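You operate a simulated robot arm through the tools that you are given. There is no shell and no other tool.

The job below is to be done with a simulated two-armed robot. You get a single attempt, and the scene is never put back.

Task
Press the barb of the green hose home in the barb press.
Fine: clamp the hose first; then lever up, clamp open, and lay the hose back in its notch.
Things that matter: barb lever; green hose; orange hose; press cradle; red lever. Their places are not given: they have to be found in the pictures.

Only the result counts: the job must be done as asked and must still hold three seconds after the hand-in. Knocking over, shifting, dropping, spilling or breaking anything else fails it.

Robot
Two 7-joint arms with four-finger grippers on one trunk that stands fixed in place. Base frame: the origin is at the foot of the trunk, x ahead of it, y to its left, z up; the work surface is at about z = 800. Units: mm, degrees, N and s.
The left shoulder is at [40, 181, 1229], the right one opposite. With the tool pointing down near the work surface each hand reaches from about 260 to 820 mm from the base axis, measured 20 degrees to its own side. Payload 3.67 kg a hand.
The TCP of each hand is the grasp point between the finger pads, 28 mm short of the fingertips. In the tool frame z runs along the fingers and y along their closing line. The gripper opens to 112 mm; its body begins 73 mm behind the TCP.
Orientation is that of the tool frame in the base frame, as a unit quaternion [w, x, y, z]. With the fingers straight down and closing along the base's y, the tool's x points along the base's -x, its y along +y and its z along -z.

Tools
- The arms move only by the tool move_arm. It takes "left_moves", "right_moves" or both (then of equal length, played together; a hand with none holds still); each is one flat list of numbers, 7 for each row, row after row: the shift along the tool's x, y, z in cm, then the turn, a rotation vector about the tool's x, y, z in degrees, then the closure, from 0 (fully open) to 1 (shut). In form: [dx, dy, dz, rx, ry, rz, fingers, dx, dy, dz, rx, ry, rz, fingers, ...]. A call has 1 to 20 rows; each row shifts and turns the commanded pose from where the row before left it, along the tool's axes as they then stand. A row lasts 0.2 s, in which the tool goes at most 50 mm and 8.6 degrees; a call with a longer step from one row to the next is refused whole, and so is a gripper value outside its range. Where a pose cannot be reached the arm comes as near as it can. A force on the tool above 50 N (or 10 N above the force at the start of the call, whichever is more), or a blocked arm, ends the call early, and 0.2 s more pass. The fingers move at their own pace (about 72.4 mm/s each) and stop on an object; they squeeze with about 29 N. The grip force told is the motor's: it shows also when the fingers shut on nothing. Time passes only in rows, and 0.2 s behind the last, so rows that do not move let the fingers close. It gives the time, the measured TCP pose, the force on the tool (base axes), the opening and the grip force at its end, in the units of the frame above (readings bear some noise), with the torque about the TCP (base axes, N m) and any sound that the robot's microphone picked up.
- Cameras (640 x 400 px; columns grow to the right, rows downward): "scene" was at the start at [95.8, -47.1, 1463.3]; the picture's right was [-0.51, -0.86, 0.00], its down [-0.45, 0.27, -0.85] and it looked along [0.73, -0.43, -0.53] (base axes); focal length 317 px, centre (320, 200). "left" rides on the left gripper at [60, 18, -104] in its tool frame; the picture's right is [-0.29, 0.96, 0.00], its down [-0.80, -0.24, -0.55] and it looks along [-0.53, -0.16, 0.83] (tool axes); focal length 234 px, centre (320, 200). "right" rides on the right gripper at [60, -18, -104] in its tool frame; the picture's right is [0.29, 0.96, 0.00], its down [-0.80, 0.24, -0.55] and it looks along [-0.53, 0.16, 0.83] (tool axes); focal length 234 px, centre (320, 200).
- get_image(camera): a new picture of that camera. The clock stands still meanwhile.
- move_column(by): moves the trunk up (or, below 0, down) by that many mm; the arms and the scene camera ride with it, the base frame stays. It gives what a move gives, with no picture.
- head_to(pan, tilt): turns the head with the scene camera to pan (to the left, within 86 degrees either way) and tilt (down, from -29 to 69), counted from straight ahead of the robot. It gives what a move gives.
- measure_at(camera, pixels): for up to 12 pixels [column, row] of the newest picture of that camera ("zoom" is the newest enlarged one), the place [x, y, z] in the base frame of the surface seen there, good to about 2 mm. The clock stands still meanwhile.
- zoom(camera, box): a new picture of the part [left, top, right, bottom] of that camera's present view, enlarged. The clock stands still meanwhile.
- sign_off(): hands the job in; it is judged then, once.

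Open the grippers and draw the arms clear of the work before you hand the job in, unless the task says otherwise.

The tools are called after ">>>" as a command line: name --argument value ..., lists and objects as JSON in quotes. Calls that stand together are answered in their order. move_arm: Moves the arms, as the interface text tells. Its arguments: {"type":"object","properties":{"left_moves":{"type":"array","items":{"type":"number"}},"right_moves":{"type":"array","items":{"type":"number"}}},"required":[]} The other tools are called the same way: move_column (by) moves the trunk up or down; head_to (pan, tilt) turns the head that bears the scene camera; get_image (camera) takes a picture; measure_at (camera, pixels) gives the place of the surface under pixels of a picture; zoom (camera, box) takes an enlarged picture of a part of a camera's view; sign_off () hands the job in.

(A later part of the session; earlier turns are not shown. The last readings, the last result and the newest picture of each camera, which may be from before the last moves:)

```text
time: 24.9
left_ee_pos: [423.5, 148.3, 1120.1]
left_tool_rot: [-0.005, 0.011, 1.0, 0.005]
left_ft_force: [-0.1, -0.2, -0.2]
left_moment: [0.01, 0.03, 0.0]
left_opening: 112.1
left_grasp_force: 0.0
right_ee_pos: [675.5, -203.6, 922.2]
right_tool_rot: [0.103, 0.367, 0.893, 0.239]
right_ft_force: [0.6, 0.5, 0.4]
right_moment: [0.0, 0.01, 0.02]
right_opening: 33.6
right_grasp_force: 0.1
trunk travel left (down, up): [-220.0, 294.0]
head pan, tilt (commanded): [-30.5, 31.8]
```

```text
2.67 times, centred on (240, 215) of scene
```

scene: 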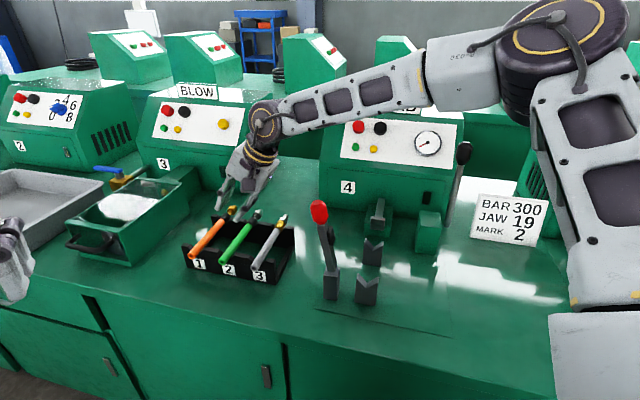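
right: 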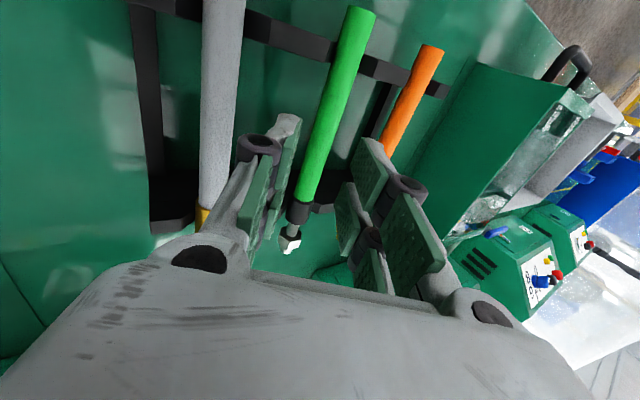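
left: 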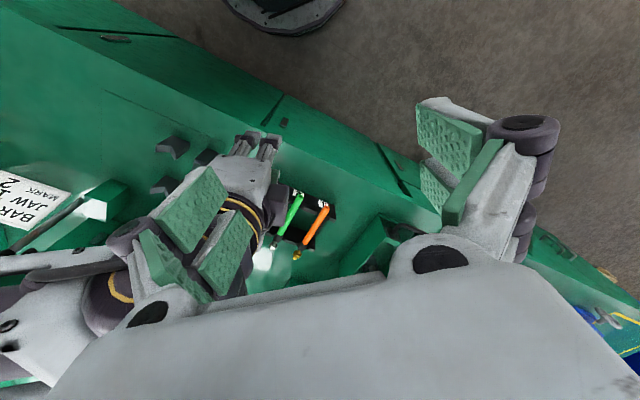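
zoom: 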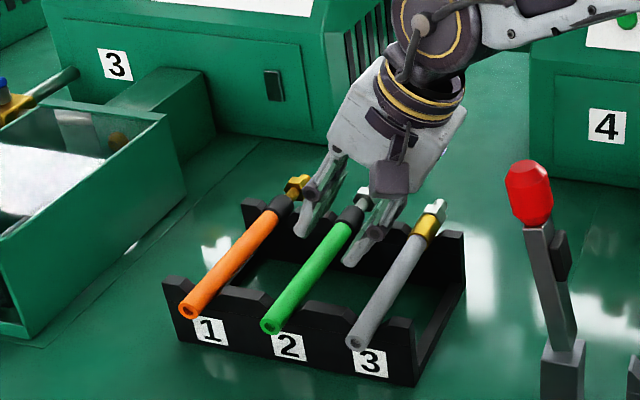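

The hose is centred between the finger pairs within ~2 mm. I advance 7 cm along the fingers with a small −y correction, still open.

>>> move_arm --right_moves '[0, -0.07, 2.3, 0, 0, 0, 0.7, 0, -0.07, 2.3, 0, 0, 0, 0.7, 0, -0.07, 2.4, 0, 0, 0, 0.7]'

>>> get_image --camera "right"

>>> zoom --camera "scene" --box '[170, 140, 310, 290]'

```text
time: 25.7
left_ee_pos: [423.0, 149.4, 1119.6]
left_tool_rot: [-0.007, 0.01, 1.0, 0.004]
left_ft_force: [0.2, -0.2, -0.8]
left_moment: [0.0, 0.03, -0.02]
left_opening: 111.9
left_grasp_force: 0.0
right_ee_pos: [702.6, -179.2, 859.2]
right_tool_rot: [0.104, 0.368, 0.893, 0.238]
right_ft_force: [0.2, 0.1, -0.6]
right_moment: [0.0, 0.01, 0.04]
right_opening: 33.6
right_grasp_force: 0.0
trunk travel left (down, up): [-220.0, 294.0]
head pan, tilt (commanded): [-30.5, 31.8]
```

```text
taken
```

right: 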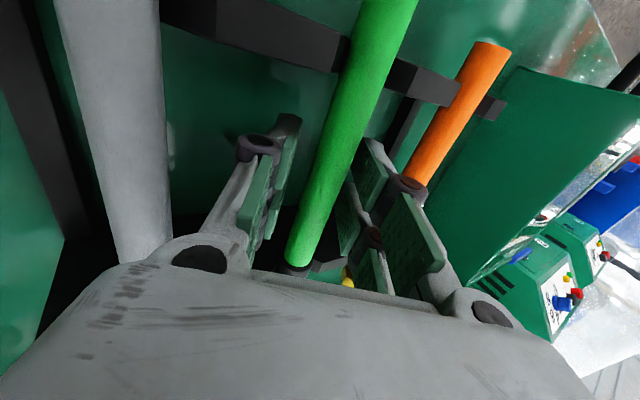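

```text
2.67 times, centred on (240, 215) of scene
```

zoom: 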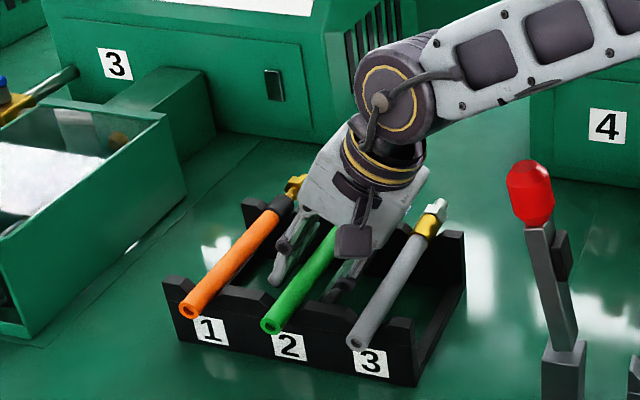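

The hose lies between the pads with the neighbours clear. I nudge 1.5 mm toward −y and close the fingers on it.

>>> move_arm --right_moves '[0, -0.15, 0, 0, 0, 0, 0.7, 0, 0, 0, 0, 0, 0, 1, 0, 0, 0, 0, 0, 0, 1, 0, 0, 0, 0, 0, 0, 1]'

>>> get_image --camera "right"

```text
time: 26.7
left_ee_pos: [424.2, 149.8, 1121.0]
left_tool_rot: [-0.005, 0.01, 1.0, 0.003]
left_ft_force: [0.8, 0.1, -0.4]
left_moment: [-0.01, -0.03, 0.02]
left_opening: 112.0
left_grasp_force: 0.1
right_ee_pos: [700.5, -180.1, 861.7]
right_tool_rot: [0.104, 0.368, 0.892, 0.24]
right_ft_force: [13.1, 11.8, 9.5]
right_moment: [0.34, 0.35, -0.75]
right_opening: 17.3
right_grasp_force: 28.9
trunk travel left (down, up): [-220.0, 294.0]
head pan, tilt (commanded): [-30.5, 31.8]
```

```text
taken
```

right: 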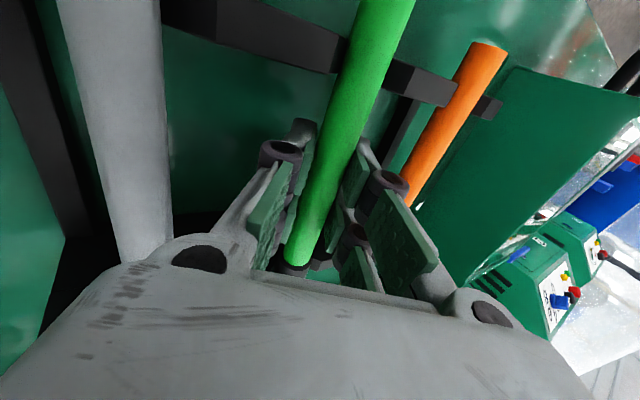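

Gripped (opening 17.3 mm, 29 N), with ~20 N side load along +y from the notch. I relieve it with a small +y shift before lifting.

>>> move_arm --right_moves '[0, 0.15, 0, 0, 0, 0, 1, 0, 0.1, 0, 0, 0, 0, 1]'

```text
time: 27.3
left_ee_pos: [423.3, 148.9, 1120.6]
left_tool_rot: [-0.005, 0.01, 1.0, 0.003]
left_ft_force: [-0.1, 0.0, 0.4]
left_moment: [0.0, -0.02, 0.01]
left_opening: 112.1
left_grasp_force: 0.1
right_ee_pos: [702.0, -179.5, 861.9]
right_tool_rot: [0.104, 0.368, 0.893, 0.239]
right_ft_force: [11.0, 7.5, 9.7]
right_moment: [0.32, 0.34, -0.64]
right_opening: 17.1
right_grasp_force: 29.4
trunk travel left (down, up): [-220.0, 294.0]
head pan, tilt (commanded): [-30.5, 31.8]
```

Load fell only slightly; lifting straight up frees it from the notch. I lift 2 cm vertically (dy=+0.5, dz=−0.866 per cm) and check.

>>> move_arm --right_moves '[0, 0.25, -0.43, 0, 0, 0, 1, 0, 0.25, -0.43, 0, 0, 0, 1, 0, 0.5, -0.87, 0, 0, 0, 1]'

>>> get_image --camera "right"

>>> zoom --camera "scene" --box '[170, 140, 310, 290]'

```text
time: 28.1
left_ee_pos: [423.7, 148.7, 1119.9]
left_tool_rot: [-0.006, 0.011, 1.0, 0.004]
left_ft_force: [-0.3, 0.3, -0.3]
left_moment: [-0.02, 0.01, -0.02]
left_opening: 111.9
left_grasp_force: 0.1
right_ee_pos: [699.6, -180.3, 879.7]
right_tool_rot: [0.103, 0.368, 0.893, 0.237]
right_ft_force: [0.6, 0.0, -1.4]
right_moment: [0.03, 0.01, 0.02]
right_opening: 17.1
right_grasp_force: 28.6
trunk travel left (down, up): [-220.0, 294.0]
head pan, tilt (commanded): [-30.5, 31.8]
```

```text
taken
```

right: 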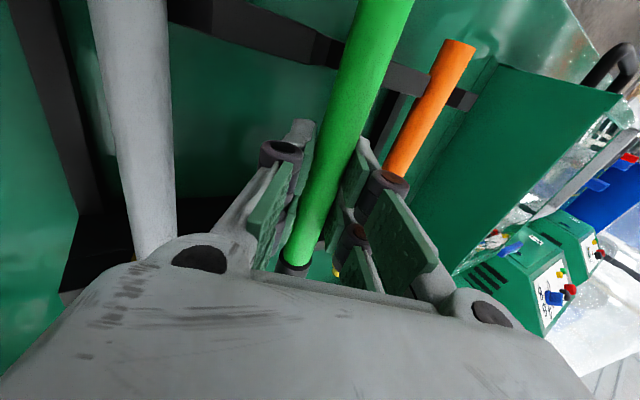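

```text
2.67 times, centred on (240, 215) of scene
```

zoom: 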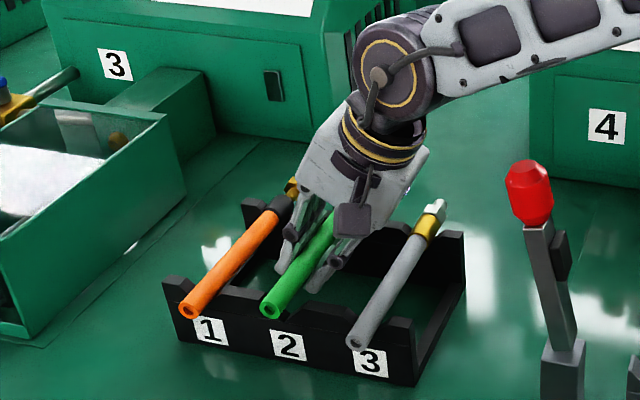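

The hose is lifted freely (1.4 N, no side load). I raise it to z≈980, shift 65 mm toward the machine so its free end passes behind the red lever, and carry it across to above the cradle.

>>> move_arm --right_moves '[0, 1.67, -2.89, 0, 0, 0, 1, 0, 1.67, -2.89, 0, 0, 0, 1, 0, 1.67, -2.89, 0, 0, 0, 1, -2.17, -2.31, -1.33, 0, 0, 0, 1, -2.17, -2.31, -1.33, 0, 0, 0, 1, -2.17, -2.31, -1.33, 0, 0, 0, 1]'

>>> get_image --camera "scene"

```text
time: 29.5
left_ee_pos: [422.5, 147.4, 1121.6]
left_tool_rot: [-0.004, 0.01, 1.0, 0.004]
left_ft_force: [-0.1, -0.3, 0.9]
left_moment: [0.05, -0.04, 0.0]
left_opening: 112.1
left_grasp_force: 0.0
right_ee_pos: [690.5, -282.3, 982.6]
right_tool_rot: [0.102, 0.367, 0.893, 0.239]
right_ft_force: [-0.1, -0.2, -1.1]
right_moment: [0.06, 0.03, -0.02]
right_opening: 17.1
right_grasp_force: 29.1
trunk travel left (down, up): [-220.0, 294.0]
head pan, tilt (commanded): [-30.5, 31.8]
```

```text
taken
```

scene: 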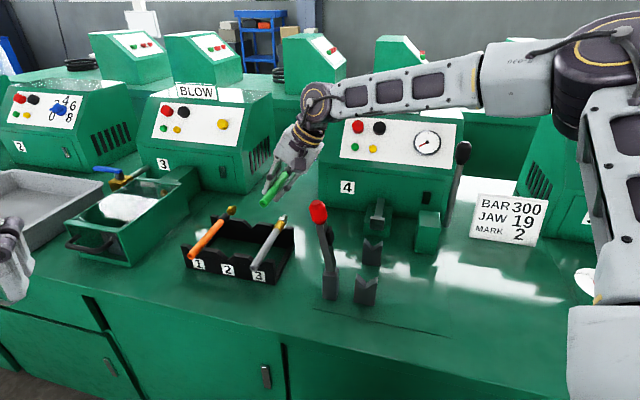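

The hose is held well and the other hoses are undisturbed. I carry it across (−l by 231 mm) behind the red lever.

>>> move_arm --right_moves '[0, -3.34, -1.93, 0, 0, 0, 1, 0, -3.34, -1.93, 0, 0, 0, 1, 0, -3.34, -1.93, 0, 0, 0, 1, 0, -3.34, -1.93, 0, 0, 0, 1, 0, -3.34, -1.93, 0, 0, 0, 1, 0, -3.34, -1.93, 0, 0, 0, 1]'

>>> get_image --camera "scene"

>>> get_image --camera "right"

```text
time: 30.9
left_ee_pos: [421.4, 150.5, 1122.5]
left_tool_rot: [-0.005, 0.01, 1.0, 0.003]
left_ft_force: [-1.3, 1.2, 0.6]
left_moment: [-0.03, -0.08, 0.0]
left_opening: 112.0
left_grasp_force: 0.1
right_ee_pos: [522.6, -455.5, 994.8]
right_tool_rot: [0.116, 0.365, 0.901, 0.203]
right_ft_force: [-0.9, 0.8, -2.0]
right_moment: [0.01, -0.08, -0.05]
right_opening: 16.9
right_grasp_force: 28.2
trunk travel left (down, up): [-220.0, 294.0]
head pan, tilt (commanded): [-30.5, 31.8]
```

```text
taken
```

scene: 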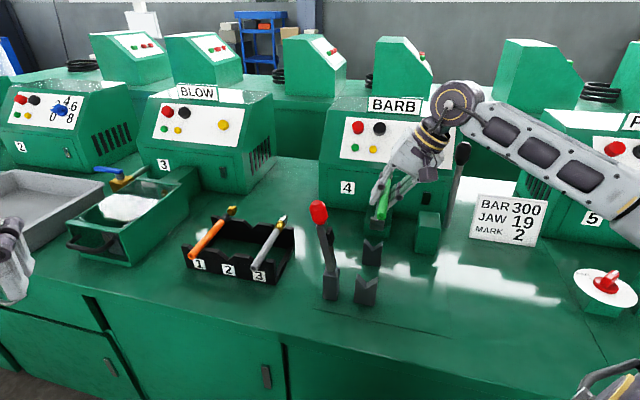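

```text
taken
```

right: 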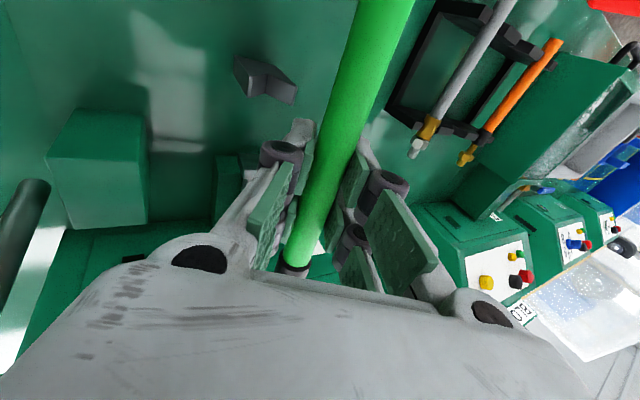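

The hose is above the cradle; the reported orientation is a few degrees off the command, maybe lag. I hold for two rows and re-read.

>>> move_arm --right_moves '[0, 0, 0, 0, 0, 0, 1, 0, 0, 0, 0, 0, 0, 1]'

```text
time: 31.5
left_ee_pos: [422.4, 148.8, 1120.9]
left_tool_rot: [-0.005, 0.011, 1.0, 0.004]
left_ft_force: [0.2, -0.2, 0.4]
left_moment: [-0.01, -0.02, 0.0]
left_opening: 111.9
left_grasp_force: 0.1
right_ee_pos: [524.2, -444.2, 981.2]
right_tool_rot: [0.103, 0.368, 0.893, 0.239]
right_ft_force: [-0.5, -0.3, 0.0]
right_moment: [0.02, 0.03, 0.01]
right_opening: 17.0
right_grasp_force: 29.2
trunk travel left (down, up): [-220.0, 294.0]
head pan, tilt (commanded): [-30.5, 31.8]
```

Settled at (524,-444,981) with correct orientation. I take zooms of hose, V blocks and ram and measure.

>>> zoom --camera "scene" --box '[320, 140, 480, 310]'

>>> get_image --camera "right"

```text
2.35 times, centred on (400, 225) of scene
```

zoom: 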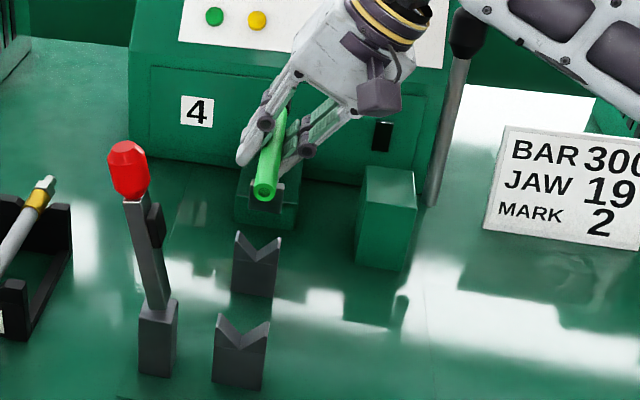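

```text
taken
```

right: 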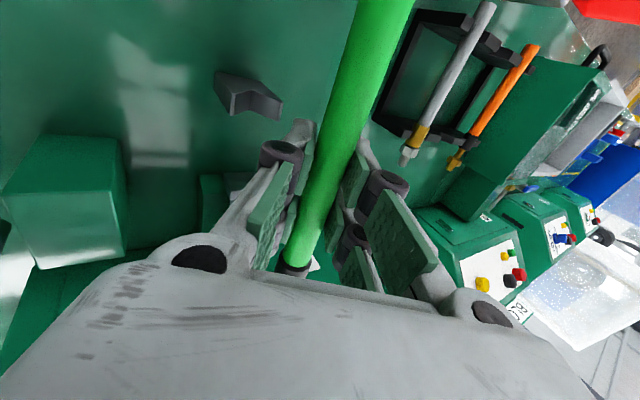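

I measure the hose end and body, V block edges, and the ram plate in this zoom.

>>> measure_at --camera "zoom" --pixels '[[265, 192], [258, 185], [270, 165], [275, 140], [279, 120], [237, 235], [257, 264], [278, 238], [218, 318], [240, 347], [268, 325], [262, 203]]'

>>> measure_at --camera "right" --pixels '[[378, 20], [352, 100], [330, 170], [300, 250], [218, 78], [228, 112], [280, 100], [250, 85], [245, 110], [272, 115]]'

```text
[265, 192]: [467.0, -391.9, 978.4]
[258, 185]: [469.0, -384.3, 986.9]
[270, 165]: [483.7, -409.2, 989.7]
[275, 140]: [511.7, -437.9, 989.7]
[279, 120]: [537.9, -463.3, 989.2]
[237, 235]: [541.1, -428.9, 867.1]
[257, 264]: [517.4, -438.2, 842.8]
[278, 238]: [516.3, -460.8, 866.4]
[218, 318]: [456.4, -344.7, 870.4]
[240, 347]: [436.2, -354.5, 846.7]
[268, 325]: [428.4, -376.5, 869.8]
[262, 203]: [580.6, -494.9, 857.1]
```

```text
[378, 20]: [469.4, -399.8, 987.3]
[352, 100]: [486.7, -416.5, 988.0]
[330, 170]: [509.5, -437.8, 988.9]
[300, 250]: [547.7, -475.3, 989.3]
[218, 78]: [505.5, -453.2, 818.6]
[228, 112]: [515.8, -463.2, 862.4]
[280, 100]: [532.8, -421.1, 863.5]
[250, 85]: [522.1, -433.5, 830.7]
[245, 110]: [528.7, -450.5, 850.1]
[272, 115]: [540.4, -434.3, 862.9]
```

Hose is level (top z≈989.5) at l≈54–56; the cradle axis is l≈58 and I want the TCP at a≈625 so the collar sits on the rear V. I shift there and descend to TCP z≈872.

>>> move_arm --right_moves '[2.99, 0.11, 0.06, 0, 0, 0, 1, 2.99, 0.11, 0.06, 0, 0, 0, 1, 0, -1.82, 3.15, 0, 0, 0, 1, 0, -1.82, 3.15, 0, 0, 0, 1, 0, -1.82, 3.15, 0, 0, 0, 1, 0, 0, 0, 0, 0, 0, 1]'

>>> zoom --camera "scene" --box '[310, 170, 450, 310]'

>>> get_image --camera "right"

```text
time: 32.9
left_ee_pos: [422.4, 149.4, 1120.2]
left_tool_rot: [-0.005, 0.01, 1.0, 0.005]
left_ft_force: [0.3, -0.3, 0.3]
left_moment: [-0.03, -0.01, -0.03]
left_opening: 111.9
left_grasp_force: 0.1
right_ee_pos: [483.4, -400.6, 871.7]
right_tool_rot: [0.103, 0.368, 0.893, 0.239]
right_ft_force: [-0.8, 0.4, -1.2]
right_moment: [0.02, 0.01, 0.01]
right_opening: 17.1
right_grasp_force: 29.5
trunk travel left (down, up): [-220.0, 294.0]
head pan, tilt (commanded): [-30.5, 31.8]
```

```text
2.86 times, centred on (380, 240) of scene
```

zoom: 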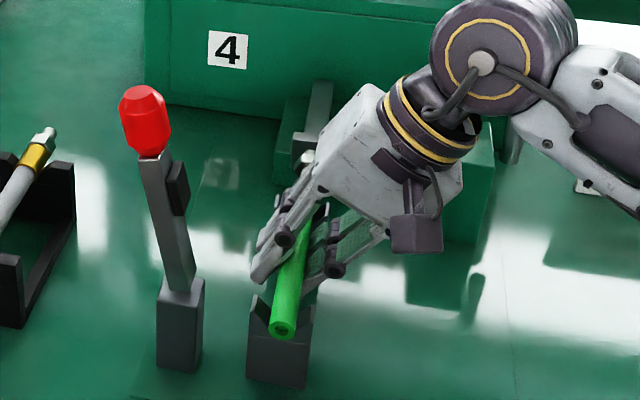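

```text
taken
```

right: 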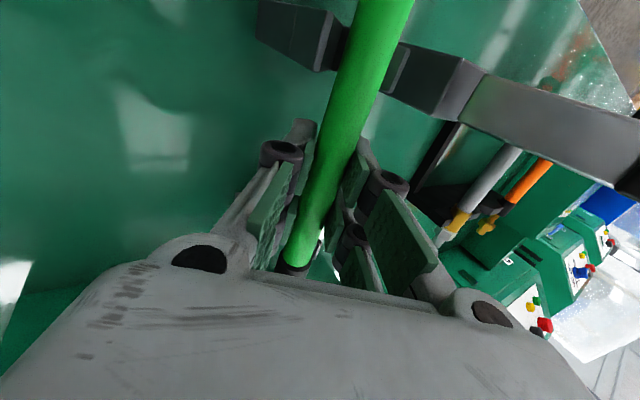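

The hose hangs centred over both V blocks (TCP l=58.5, a=625). I lower slowly in 3 mm steps toward z≈862.

>>> move_arm --right_moves '[0, -0.15, 0.26, 0, 0, 0, 1, 0, -0.15, 0.26, 0, 0, 0, 1, 0, -0.15, 0.26, 0, 0, 0, 1]'

>>> zoom --camera "scene" --box '[310, 170, 450, 310]'

```text
time: 33.7
left_ee_pos: [423.3, 149.9, 1121.1]
left_tool_rot: [-0.006, 0.011, 1.0, 0.004]
left_ft_force: [0.0, 0.1, 0.2]
left_moment: [-0.02, 0.02, 0.01]
left_opening: 112.0
left_grasp_force: 0.1
right_ee_pos: [485.5, -402.0, 862.1]
right_tool_rot: [0.103, 0.368, 0.892, 0.239]
right_ft_force: [2.0, 0.5, 1.5]
right_moment: [0.13, 0.17, -0.13]
right_opening: 16.8
right_grasp_force: 29.2
trunk travel left (down, up): [-220.0, 294.0]
head pan, tilt (commanded): [-30.5, 31.8]
```

```text
2.86 times, centred on (380, 240) of scene
```

zoom: 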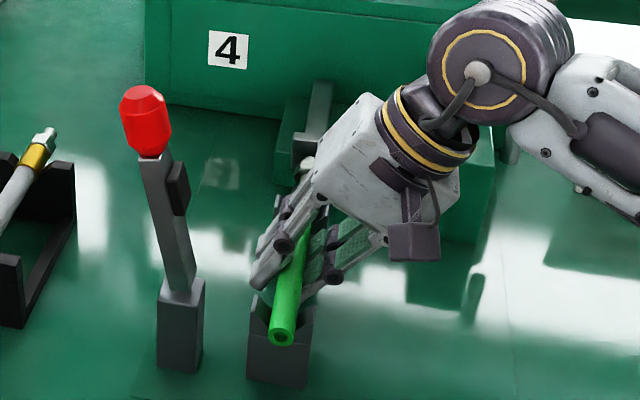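

First light contact shows (≈2.5 N). I lower 2 mm more to seat it in both Vs, then check the force.

>>> move_arm --right_moves '[0, -0.1, 0.17, 0, 0, 0, 1, 0, 0, 0, 0, 0, 0, 1]'

>>> get_image --camera "right"

```text
time: 34.3
left_ee_pos: [422.7, 150.5, 1120.8]
left_tool_rot: [-0.004, 0.011, 1.0, 0.003]
left_ft_force: [0.8, -0.9, -1.3]
left_moment: [0.01, 0.02, 0.0]
left_opening: 111.9
left_grasp_force: 0.0
right_ee_pos: [486.4, -400.8, 861.8]
right_tool_rot: [0.104, 0.367, 0.893, 0.239]
right_ft_force: [3.4, 3.7, 12.7]
right_moment: [0.21, 0.18, -0.67]
right_opening: 16.7
right_grasp_force: 29.1
trunk travel left (down, up): [-220.0, 294.0]
head pan, tilt (commanded): [-30.5, 31.8]
```

```text
taken
```

right: 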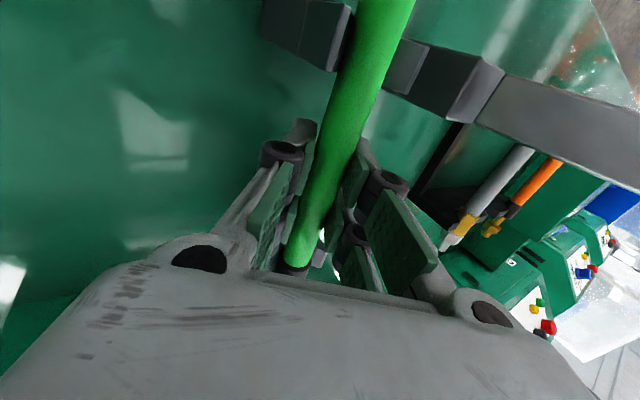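

Seated (12.7 N up). I open to 0.7 and withdraw back along the fingers.

>>> move_arm --right_moves '[0, 0, 0, 0, 0, 0, 0.85, 0, 0, 0, 0, 0, 0, 0.7, 0, 0, 0, 0, 0, 0, 0.7, 0, 0, -2, 0, 0, 0, 0.7, 0, 0, -3, 0, 0, 0, 0.7, 0, 0, -4, 0, 0, 0, 0.7, 0, 0, -4, 0, 0, 0, 0.7]'

>>> get_image --camera "scene"

>>> zoom --camera "scene" --box '[310, 170, 450, 310]'

```text
time: 35.9
left_ee_pos: [423.9, 148.7, 1121.2]
left_tool_rot: [-0.006, 0.01, 1.0, 0.005]
left_ft_force: [0.1, 0.2, -0.2]
left_moment: [0.0, -0.03, 0.02]
left_opening: 112.0
left_grasp_force: 0.1
right_ee_pos: [436.7, -449.8, 971.2]
right_tool_rot: [0.103, 0.366, 0.894, 0.239]
right_ft_force: [-0.4, -0.2, 0.8]
right_moment: [-0.01, -0.01, -0.02]
right_opening: 33.6
right_grasp_force: 0.1
trunk travel left (down, up): [-220.0, 294.0]
head pan, tilt (commanded): [-30.5, 31.8]
```

```text
taken
```

scene: 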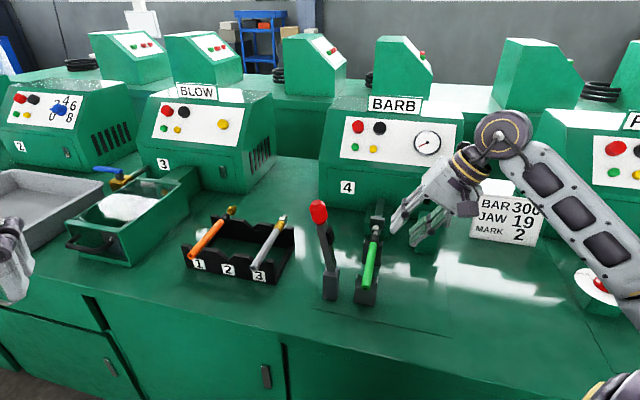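

```text
2.86 times, centred on (380, 240) of scene
```

zoom: 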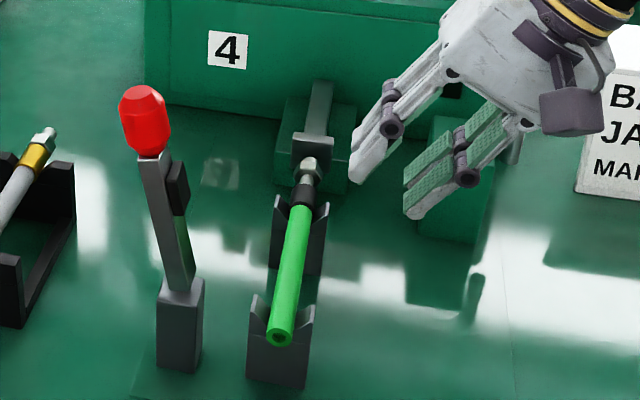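

The hose lies in both Vs with the collar in the rear V and the nut just before the ram plate. I measure hose, nut, and ram positions in the zoom.

>>> measure_at --camera "zoom" --pixels '[[281, 325], [288, 280], [297, 225], [300, 210], [304, 190], [307, 181], [308, 168], [311, 160], [302, 143], [325, 140], [283, 338], [315, 150]]'

>>> zoom --camera "scene" --box '[355, 195, 405, 240]'

```text
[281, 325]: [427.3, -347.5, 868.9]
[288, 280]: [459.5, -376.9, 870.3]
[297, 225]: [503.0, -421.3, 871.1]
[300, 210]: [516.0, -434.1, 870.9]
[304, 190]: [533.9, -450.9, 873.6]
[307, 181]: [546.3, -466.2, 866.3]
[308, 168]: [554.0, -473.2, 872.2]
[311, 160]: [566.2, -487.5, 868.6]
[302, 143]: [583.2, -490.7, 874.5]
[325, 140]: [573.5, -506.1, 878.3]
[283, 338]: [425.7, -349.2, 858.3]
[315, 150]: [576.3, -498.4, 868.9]
```

```text
8.89 times, centred on (380, 218) of scene
```

zoom: 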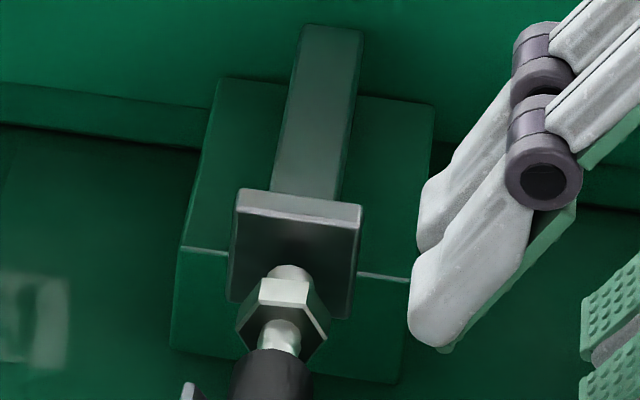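

Nut tip is ≈13 mm from the ram plate and the hose is on the cradle axis (l≈57.5). Now for the clamp: I raise the hand, remove the tilt, and turn yaw to +45° so the fingers can close on the red knob across the lever's swing plane.

>>> move_arm --right_moves '[0, 1.88, -3.25, 0, 0, 0, 0.5, 0, 1.88, -3.25, 0, 0, 0, 0.5, 0, 1.88, -3.25, 0, 0, 0, 0.5, 0, 1.88, -3.25, 0, 0, 0, 0.5, 0, 0, 0, 7.5, 0, 0, 0.5, 0, 0, 0, 7.5, 0, 0, 0.5, 0, 0, 0, 7.5, 0, 0, 0.5, 0, 0, 0, 7.5, 0, 0, 0.5]'

```text
time: 37.7
left_ee_pos: [424.3, 149.4, 1120.4]
left_tool_rot: [-0.005, 0.011, 1.0, 0.004]
left_ft_force: [-0.1, 0.4, -0.1]
left_moment: [0.01, 0.0, 0.01]
left_opening: 112.0
left_grasp_force: 0.1
right_ee_pos: [438.8, -446.3, 1123.1]
right_tool_rot: [0.004, 0.382, 0.924, -0.001]
right_ft_force: [0.5, 0.5, -0.3]
right_moment: [-0.01, -0.02, -0.02]
right_opening: 55.9
right_grasp_force: 0.1
trunk travel left (down, up): [-220.0, 294.0]
head pan, tilt (commanded): [-30.5, 31.8]
```

The hand is vertical at (439,-446,1123). I turn it by −90° about tool z to yaw +45° in place.

>>> move_arm --right_moves '[0, 0, 0, 0, 0, -7.5, 0.5, 0, 0, 0, 0, 0, -7.5, 0.5, 0, 0, 0, 0, 0, -7.5, 0.5, 0, 0, 0, 0, 0, -7.5, 0.5, 0, 0, 0, 0, 0, -7.5, 0.5, 0, 0, 0, 0, 0, -7.5, 0.5, 0, 0, 0, 0, 0, -7.5, 0.5, 0, 0, 0, 0, 0, -7.5, 0.5, 0, 0, 0, 0, 0, -7.5, 0.5, 0, 0, 0, 0, 0, -7.5, 0.5, 0, 0, 0, 0, 0, -7.5, 0.5, 0, 0, 0, 0, 0, -7.5, 0.5]'

>>> get_image --camera "scene"

>>> get_image --camera "right"

```text
time: 40.5
left_ee_pos: [423.6, 148.1, 1119.3]
left_tool_rot: [-0.005, 0.01, 1.0, 0.004]
left_ft_force: [-0.1, -0.1, -0.9]
left_moment: [-0.02, 0.04, 0.05]
left_opening: 112.1
left_grasp_force: 0.0
right_ee_pos: [419.7, -365.2, 1164.7]
right_tool_rot: [0.066, -0.309, 0.948, -0.03]
right_ft_force: [0.2, -1.0, -0.2]
right_moment: [0.05, -0.01, 0.0]
right_opening: 55.9
right_grasp_force: 0.0
right hand out of reach, approached as far as the arm can: row 9, 10, 11, 12
trunk travel left (down, up): [-220.0, 294.0]
head pan, tilt (commanded): [-30.5, 31.8]
stopped in row 12 (right hand): the arm was blocked; the commanded pose is now the measured one
```

```text
taken
```

scene: 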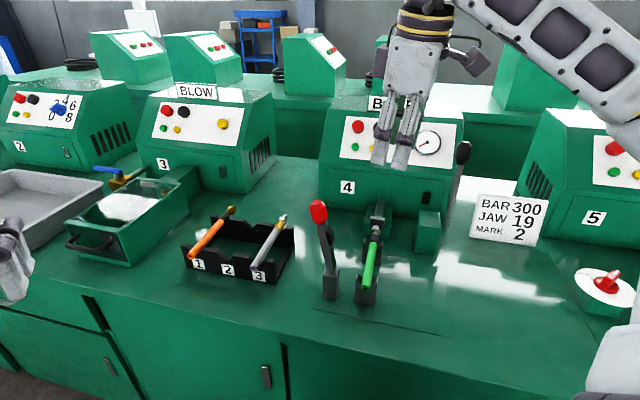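

```text
taken
```

right: 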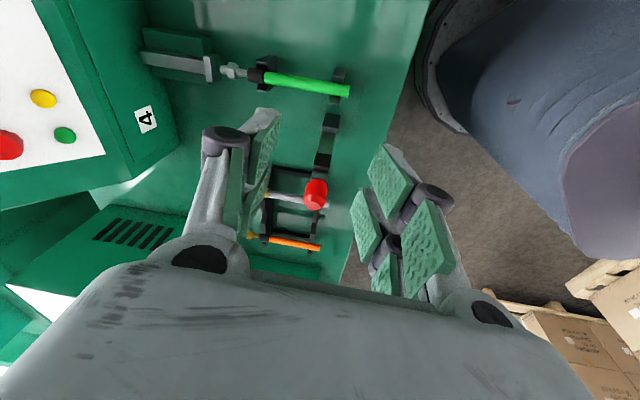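

The wrist roll limit is just above yaw +20° here, so the other direction should be free. I turn back the positive way about tool z, first 12 rows to about yaw −54°, and check.

>>> move_arm --right_moves '[0, 0, 0, 0, 0, 7.5, 0.5, 0, 0, 0, 0, 0, 7.5, 0.5, 0, 0, 0, 0, 0, 7.5, 0.5, 0, 0, 0, 0, 0, 7.5, 0.5, 0, 0, 0, 0, 0, 7.5, 0.5, 0, 0, 0, 0, 0, 7.5, 0.5, 0, 0, 0, 0, 0, 7.5, 0.5, 0, 0, 0, 0, 0, 7.5, 0.5, 0, 0, 0, 0, 0, 7.5, 0.5, 0, 0, 0, 0, 0, 7.5, 0.5, 0, 0, 0, 0, 0, 7.5, 0.5, 0, 0, 0, 0, 0, 7.5, 0.5]'

```text
time: 43.1
left_ee_pos: [422.6, 149.0, 1120.3]
left_tool_rot: [-0.005, 0.011, 1.0, 0.004]
left_ft_force: [0.3, -0.4, 1.1]
left_moment: [0.02, -0.02, 0.01]
left_opening: 112.1
left_grasp_force: 0.1
right_ee_pos: [419.8, -364.8, 1164.9]
right_tool_rot: [0.067, 0.453, 0.888, 0.026]
right_ft_force: [0.3, -0.1, 0.0]
right_moment: [0.01, 0.0, 0.03]
right_opening: 55.9
right_grasp_force: 0.0
trunk travel left (down, up): [-220.0, 294.0]
head pan, tilt (commanded): [-30.5, 31.8]
```

Good, no flags. I continue turning another 81° toward yaw −135°.

>>> move_arm --right_moves '[0, 0, 0, 0, 0, 8.1, 0.5, 0, 0, 0, 0, 0, 8.1, 0.5, 0, 0, 0, 0, 0, 8.1, 0.5, 0, 0, 0, 0, 0, 8.1, 0.5, 0, 0, 0, 0, 0, 8.1, 0.5, 0, 0, 0, 0, 0, 8.1, 0.5, 0, 0, 0, 0, 0, 8.1, 0.5, 0, 0, 0, 0, 0, 8.1, 0.5, 0, 0, 0, 0, 0, 8.1, 0.5, 0, 0, 0, 0, 0, 8.0, 0.5]'

>>> get_image --camera "scene"

>>> get_image --camera "right"

```text
time: 45.3
left_ee_pos: [422.4, 149.1, 1120.4]
left_tool_rot: [-0.005, 0.011, 1.0, 0.005]
left_ft_force: [-1.1, 0.0, 0.6]
left_moment: [0.02, 0.0, 0.01]
left_opening: 112.0
left_grasp_force: 0.1
right_ee_pos: [419.9, -364.4, 1164.5]
right_tool_rot: [0.036, 0.922, 0.381, 0.064]
right_ft_force: [0.2, 0.1, 0.8]
right_moment: [0.02, -0.02, 0.01]
right_opening: 55.9
right_grasp_force: 0.0
trunk travel left (down, up): [-220.0, 294.0]
head pan, tilt (commanded): [-30.5, 31.8]
```

```text
taken
```

scene: 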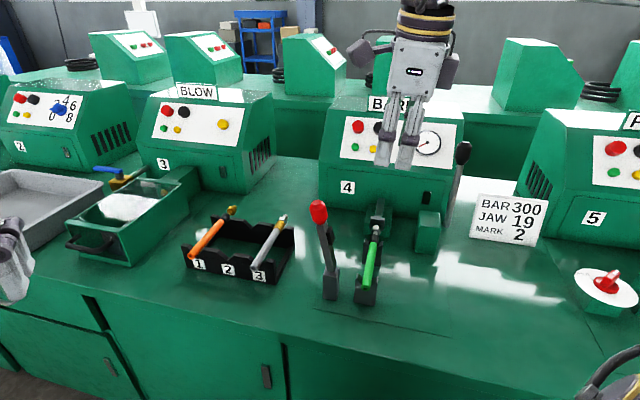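

```text
taken
```

right: 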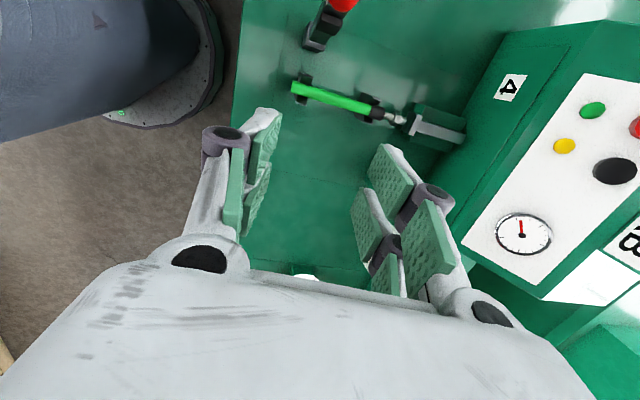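

Yaw −135° is reached (fingers now close along the hose direction). I correct the residual 8° tilt and re-measure the red knob.

>>> move_arm --right_moves '[0, 0, 0, 3.3, -2.6, 0, 0.5, 0, 0, 0, 3.3, -2.6, 0, 0.5]'

>>> zoom --camera "scene" --box '[295, 190, 345, 310]'

```text
time: 45.9
left_ee_pos: [424.5, 149.1, 1120.5]
left_tool_rot: [-0.005, 0.011, 1.0, 0.005]
left_ft_force: [-0.3, 0.0, 0.4]
left_moment: [-0.04, 0.03, 0.02]
left_opening: 112.2
left_grasp_force: 0.0
right_ee_pos: [419.1, -366.2, 1163.1]
right_tool_rot: [0.0, 0.923, 0.384, 0.0]
right_ft_force: [-0.2, 0.4, 0.5]
right_moment: [0.0, -0.03, 0.01]
right_opening: 56.1
right_grasp_force: 0.1
trunk travel left (down, up): [-220.0, 294.0]
head pan, tilt (commanded): [-30.5, 31.8]
```

```text
3.33 times, centred on (320, 250) of scene
```

zoom: 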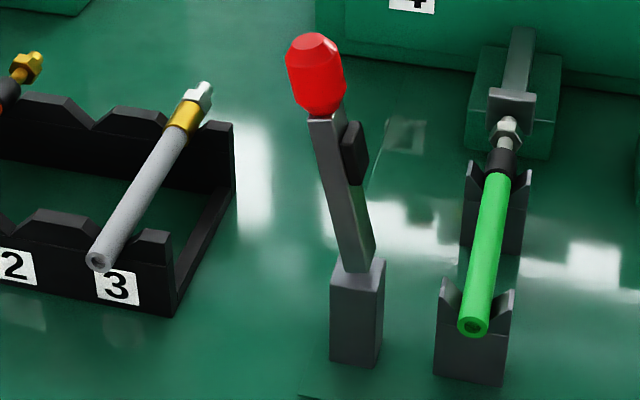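

The red knob spans about (287–347, 35–115) in this zoom. I measure the knob, lever bar and pad.

>>> measure_at --camera "zoom" --pixels '[[315, 45], [295, 70], [315, 75], [337, 72], [315, 105], [325, 150], [340, 200], [352, 255], [352, 135], [355, 165], [352, 290], [375, 300]]'

```text
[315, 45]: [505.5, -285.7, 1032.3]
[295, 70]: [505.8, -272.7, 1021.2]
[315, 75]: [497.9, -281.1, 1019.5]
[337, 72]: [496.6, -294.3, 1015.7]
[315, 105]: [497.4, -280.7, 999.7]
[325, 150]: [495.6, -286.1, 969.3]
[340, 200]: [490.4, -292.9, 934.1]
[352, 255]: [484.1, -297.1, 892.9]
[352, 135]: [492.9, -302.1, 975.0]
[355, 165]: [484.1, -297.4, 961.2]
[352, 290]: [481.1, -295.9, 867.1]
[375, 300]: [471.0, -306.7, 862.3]
```

Knob centre ≈ l 158, a 564, z 1018; pivot ≈ l 130.5, z 885 (radius ≈137). I move the hand above the knob (z≈1100) with fingers 56 mm open.

>>> move_arm --right_moves '[4.02, 0.29, 2.1, 0, 0, 0, 0.5, 4.02, 0.29, 2.1, 0, 0, 0, 0.5, 4.02, 0.29, 2.1, 0, 0, 0, 0.5, 0, 0, 0, 0, 0, 0, 0.5]'

>>> get_image --camera "right"

>>> get_image --camera "scene"

```text
time: 46.9
left_ee_pos: [421.4, 148.6, 1120.2]
left_tool_rot: [-0.006, 0.011, 1.0, 0.005]
left_ft_force: [-0.2, 0.2, 0.9]
left_moment: [0.02, -0.02, 0.05]
left_opening: 112.2
left_grasp_force: 0.1
right_ee_pos: [510.1, -288.8, 1102.2]
right_tool_rot: [0.0, 0.923, 0.384, 0.0]
right_ft_force: [-0.3, 0.4, 0.2]
right_moment: [0.01, -0.02, 0.02]
right_opening: 56.0
right_grasp_force: 0.0
trunk travel left (down, up): [-220.0, 294.0]
head pan, tilt (commanded): [-30.5, 31.8]
```

```text
taken
```

right: 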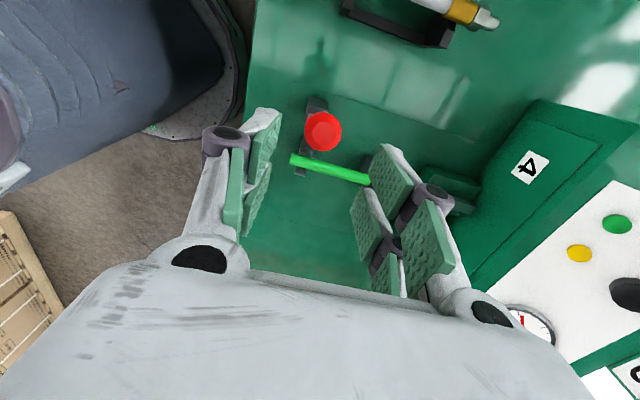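

```text
taken
```

scene: 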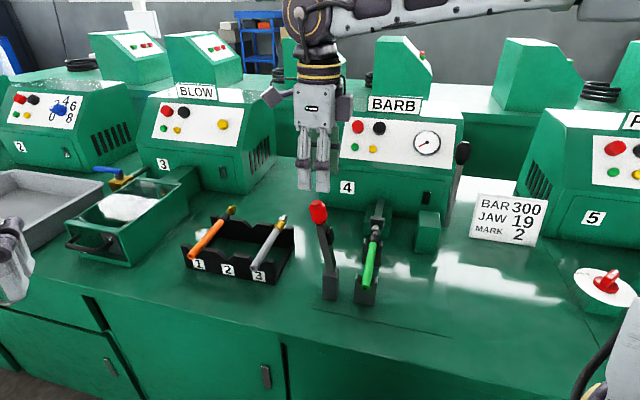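

The right camera sees the knob at (323,132) between the finger pairs. I measure it for a precise centring.

>>> measure_at --camera "right" --pixels '[[320, 131], [306, 132], [341, 132], [323, 115], [323, 150], [313, 105], [316, 150], [300, 165]]'

```text
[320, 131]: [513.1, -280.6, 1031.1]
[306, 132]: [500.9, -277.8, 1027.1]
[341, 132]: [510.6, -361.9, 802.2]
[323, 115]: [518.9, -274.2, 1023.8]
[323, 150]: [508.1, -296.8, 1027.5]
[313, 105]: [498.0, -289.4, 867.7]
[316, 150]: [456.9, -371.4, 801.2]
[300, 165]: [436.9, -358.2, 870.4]
```

Knob centre ≈ l 158–162, a≈562; TCP is at l=156.5, a=565. I correct and descend to z≈1017 around the knob.

>>> move_arm --right_moves '[0.07, -0.1, 2.8, 0, 0, 0, 0.5, 0.07, -0.1, 2.8, 0, 0, 0, 0.5, 0.06, -0.08, 2.9, 0, 0, 0, 0.5]'

>>> get_image --camera "right"

>>> zoom --camera "scene" --box '[260, 150, 380, 310]'

```text
time: 47.7
left_ee_pos: [423.6, 149.1, 1121.0]
left_tool_rot: [-0.006, 0.011, 1.0, 0.006]
left_ft_force: [0.9, -0.1, -0.3]
left_moment: [0.02, 0.01, 0.03]
left_opening: 112.3
left_grasp_force: 0.1
right_ee_pos: [510.2, -282.5, 1012.1]
right_tool_rot: [0.0, 0.923, 0.384, -0.001]
right_ft_force: [0.2, 0.4, -0.5]
right_moment: [0.01, 0.01, 0.02]
right_opening: 55.9
right_grasp_force: 0.1
trunk travel left (down, up): [-220.0, 294.0]
head pan, tilt (commanded): [-30.5, 31.8]
```

```text
taken
```

right: 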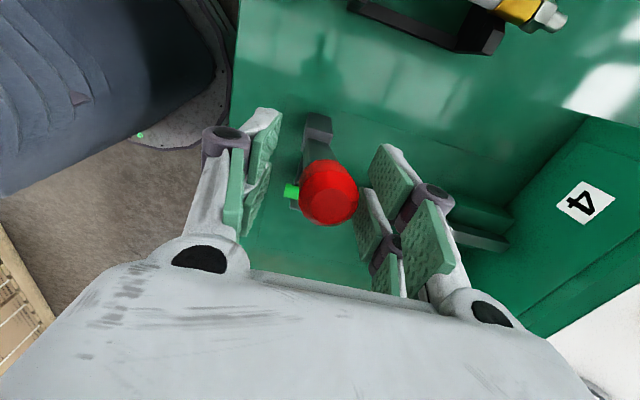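

```text
2.50 times, centred on (320, 230) of scene
```

zoom: 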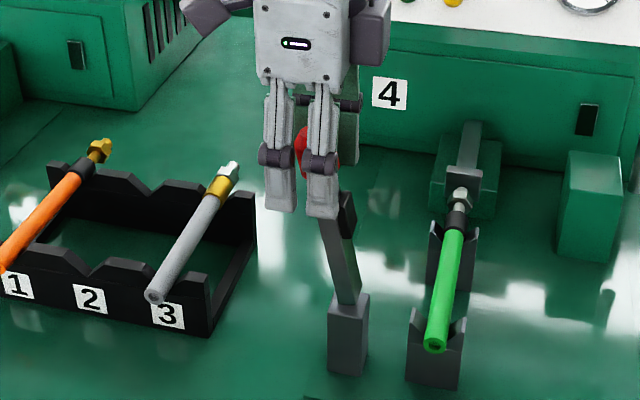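

Fingers straddle the knob. I nudge 2 mm and close on it.

>>> move_arm --right_moves '[-0.2, 0.1, -0.4, 0, 0, 0, 0.5, 0, 0, 0, 0, 0, 0, 0.75, 0, 0, 0, 0, 0, 0, 1, 0, 0, 0, 0, 0, 0, 1]'

>>> get_image --camera "right"

```text
time: 48.7
left_ee_pos: [423.9, 147.3, 1120.0]
left_tool_rot: [-0.006, 0.01, 1.0, 0.005]
left_ft_force: [-0.1, 0.1, 0.2]
left_moment: [0.0, 0.01, -0.01]
left_opening: 111.7
left_grasp_force: 0.0
right_ee_pos: [512.8, -287.3, 1018.5]
right_tool_rot: [0.0, 0.923, 0.384, 0.001]
right_ft_force: [12.5, -12.8, 6.2]
right_moment: [-0.53, -0.09, 0.01]
right_opening: 28.1
right_grasp_force: 45.0
trunk travel left (down, up): [-220.0, 294.0]
head pan, tilt (commanded): [-30.5, 31.8]
```

```text
taken
```

right: 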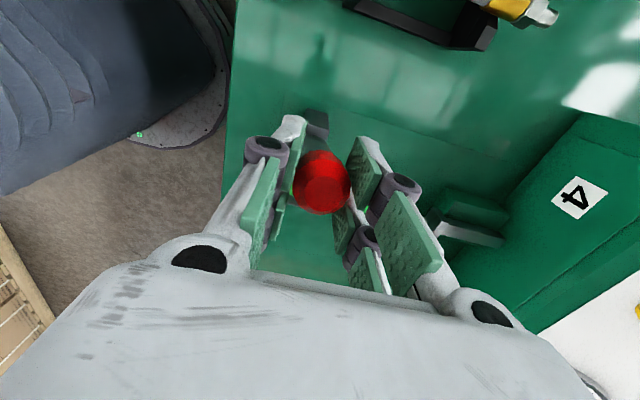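

Gripped the knob (28 mm), with ~18 N pushing toward +a. I relieve that by 4 mm and start the arc: first 4 rows (≈32°), then check.

>>> move_arm --right_moves '[0, 0.4, 0, 0, 0, 0, 1, -1.94, 0, -0.28, 0, 0, 0, 1, -1.9, 0, 0, 0, 0, 0, 1, -1.89, 0, 0.27, 0, 0, 0, 1, -1.83, 0, 0.52, 0, 0, 0, 1]'

>>> zoom --camera "scene" --box '[260, 150, 420, 310]'

```text
time: 49.9
left_ee_pos: [424.1, 150.1, 1121.2]
left_tool_rot: [-0.006, 0.01, 1.0, 0.004]
left_ft_force: [0.2, 0.6, -0.1]
left_moment: [-0.01, -0.01, 0.04]
left_opening: 112.2
left_grasp_force: 0.1
right_ee_pos: [458.5, -340.5, 1014.8]
right_tool_rot: [-0.001, 0.923, 0.385, -0.002]
right_ft_force: [6.2, 12.5, -6.0]
right_moment: [1.14, -1.07, 0.01]
right_opening: 28.6
right_grasp_force: 44.8
trunk travel left (down, up): [-220.0, 294.0]
head pan, tilt (commanded): [-30.5, 31.8]
```

```text
2.50 times, centred on (340, 230) of scene
```

zoom: 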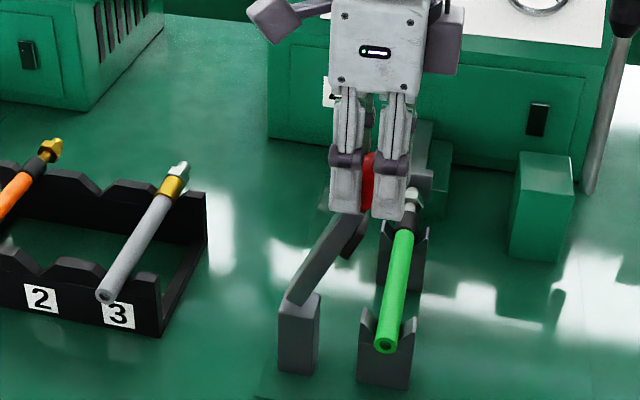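

The lever follows (13 N resistance). I continue the arc another 5 rows to θ≈60°.

>>> move_arm --right_moves '[-1.74, 0, 0.78, 0, 0, 0, 1, -1.62, 0, 1.01, 0, 0, 0, 1, -1.46, 0, 1.22, 0, 0, 0, 1, -1.27, 0, 1.42, 0, 0, 0, 1, -1.07, 0, 1.58, 0, 0, 0, 1]'

>>> zoom --camera "scene" --box '[260, 150, 420, 310]'

```text
time: 51.1
left_ee_pos: [423.6, 150.2, 1120.6]
left_tool_rot: [-0.005, 0.011, 1.0, 0.004]
left_ft_force: [0.4, -0.7, 0.0]
left_moment: [0.01, 0.03, -0.03]
left_opening: 112.0
left_grasp_force: 0.0
right_ee_pos: [408.3, -390.5, 956.7]
right_tool_rot: [0.0, 0.923, 0.384, 0.0]
right_ft_force: [0.8, 21.8, 3.0]
right_moment: [1.35, -0.7, 0.26]
right_opening: 29.4
right_grasp_force: 45.2
trunk travel left (down, up): [-220.0, 294.0]
head pan, tilt (commanded): [-30.5, 31.8]
```

```text
2.50 times, centred on (340, 230) of scene
```

zoom: 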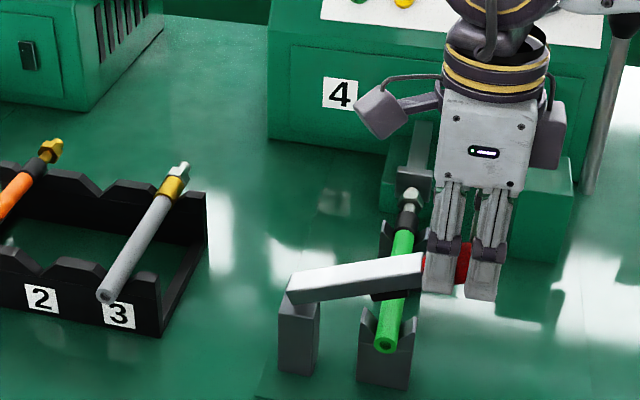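

Lever now at ≈60° (TCP l=12.6, z=957). I continue down, relieving 2–3 mm in −a, watching for the clamp to close on the hose.

>>> move_arm --right_moves '[-0.84, -0.1, 1.71, 0, 0, 0, 1, -0.58, -0.1, 1.82, 0, 0, 0, 1, -0.34, -0.1, 1.87, 0, 0, 0, 1]'

>>> zoom --camera "scene" --box '[260, 150, 420, 310]'

```text
time: 51.9
left_ee_pos: [422.6, 150.3, 1120.8]
left_tool_rot: [-0.005, 0.01, 1.0, 0.004]
left_ft_force: [-0.6, -0.2, 0.4]
left_moment: [-0.02, 0.0, 0.01]
left_opening: 112.0
left_grasp_force: 0.2
right_ee_pos: [395.6, -403.1, 903.9]
right_tool_rot: [0.004, 0.923, 0.384, 0.002]
right_ft_force: [12.6, -3.4, 28.8]
right_moment: [0.37, -0.75, 0.02]
right_opening: 28.8
right_grasp_force: 45.6
trunk travel left (down, up): [-220.0, 294.0]
head pan, tilt (commanded): [-30.5, 31.8]
```

```text
2.50 times, centred on (340, 230) of scene
```

zoom: 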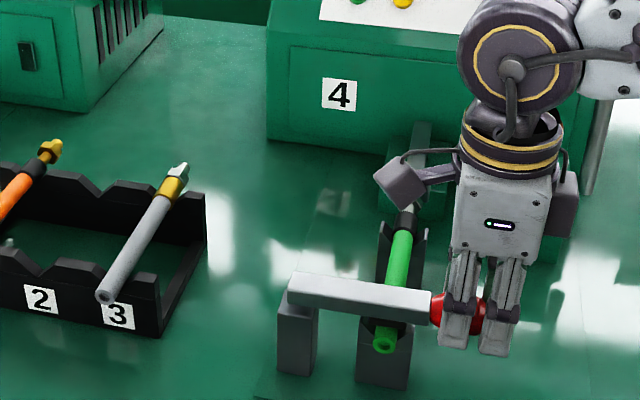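

The pad now bears on the hose (28.8 N up at z=904). I press further in small steps to make the clamp latch.

>>> move_arm --right_moves '[-0.05, 0, 0.4, 0, 0, 0, 1, -0.05, 0, 0.4, 0, 0, 0, 1, 0, 0, 0, 0, 0, 0, 1]'

>>> zoom --camera "scene" --box '[260, 150, 420, 310]'

```text
time: 52.7
left_ee_pos: [423.4, 148.4, 1120.7]
left_tool_rot: [-0.005, 0.01, 1.0, 0.004]
left_ft_force: [0.3, -0.3, -0.3]
left_moment: [0.01, -0.03, -0.01]
left_opening: 111.9
left_grasp_force: 0.0
right_ee_pos: [394.4, -405.2, 893.3]
right_tool_rot: [0.002, 0.924, 0.383, 0.001]
right_ft_force: [20.2, -16.5, 31.3]
right_moment: [0.28, -0.65, -0.36]
right_opening: 27.9
right_grasp_force: 45.1
trunk travel left (down, up): [-220.0, 294.0]
head pan, tilt (commanded): [-30.5, 31.8]
```

```text
2.50 times, centred on (340, 230) of scene
```

zoom: 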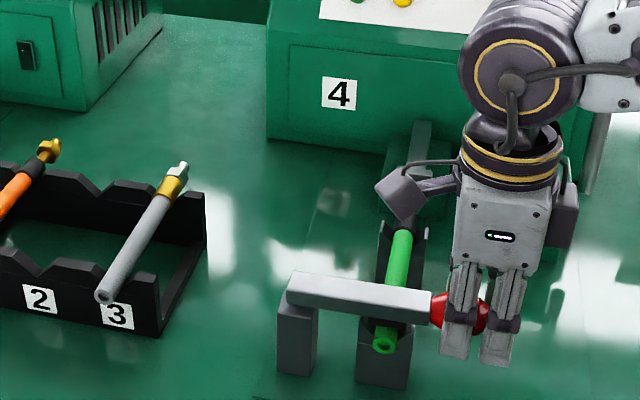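

The hand slid ~10 mm down the knob while the lever stayed put, so the lever seems to be at its stop on the hose. I measure the bar and knob to see its angle.

>>> measure_at --camera "zoom" --pixels '[[300, 285], [350, 290], [400, 296], [425, 300], [300, 296], [360, 303], [420, 312], [436, 312], [384, 320], [395, 245], [385, 345], [370, 320]]'

>>> get_image --camera "right"

```text
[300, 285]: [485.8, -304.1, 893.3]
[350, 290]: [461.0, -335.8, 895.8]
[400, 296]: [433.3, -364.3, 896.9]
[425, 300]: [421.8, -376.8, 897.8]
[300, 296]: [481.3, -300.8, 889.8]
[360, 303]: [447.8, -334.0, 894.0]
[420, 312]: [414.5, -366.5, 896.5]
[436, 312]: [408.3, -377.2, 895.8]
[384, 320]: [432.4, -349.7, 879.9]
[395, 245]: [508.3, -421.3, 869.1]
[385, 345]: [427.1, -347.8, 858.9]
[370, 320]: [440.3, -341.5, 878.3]
```

```text
taken
```

right: 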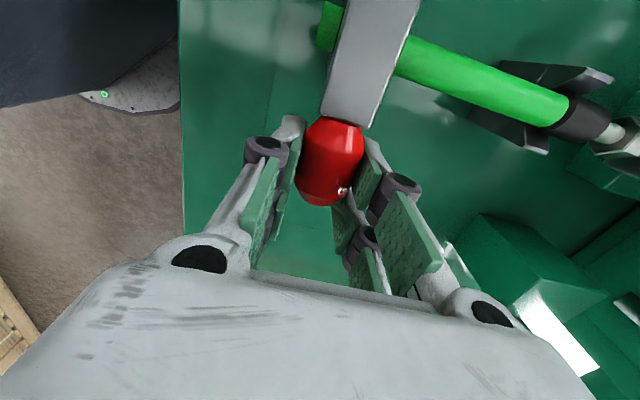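

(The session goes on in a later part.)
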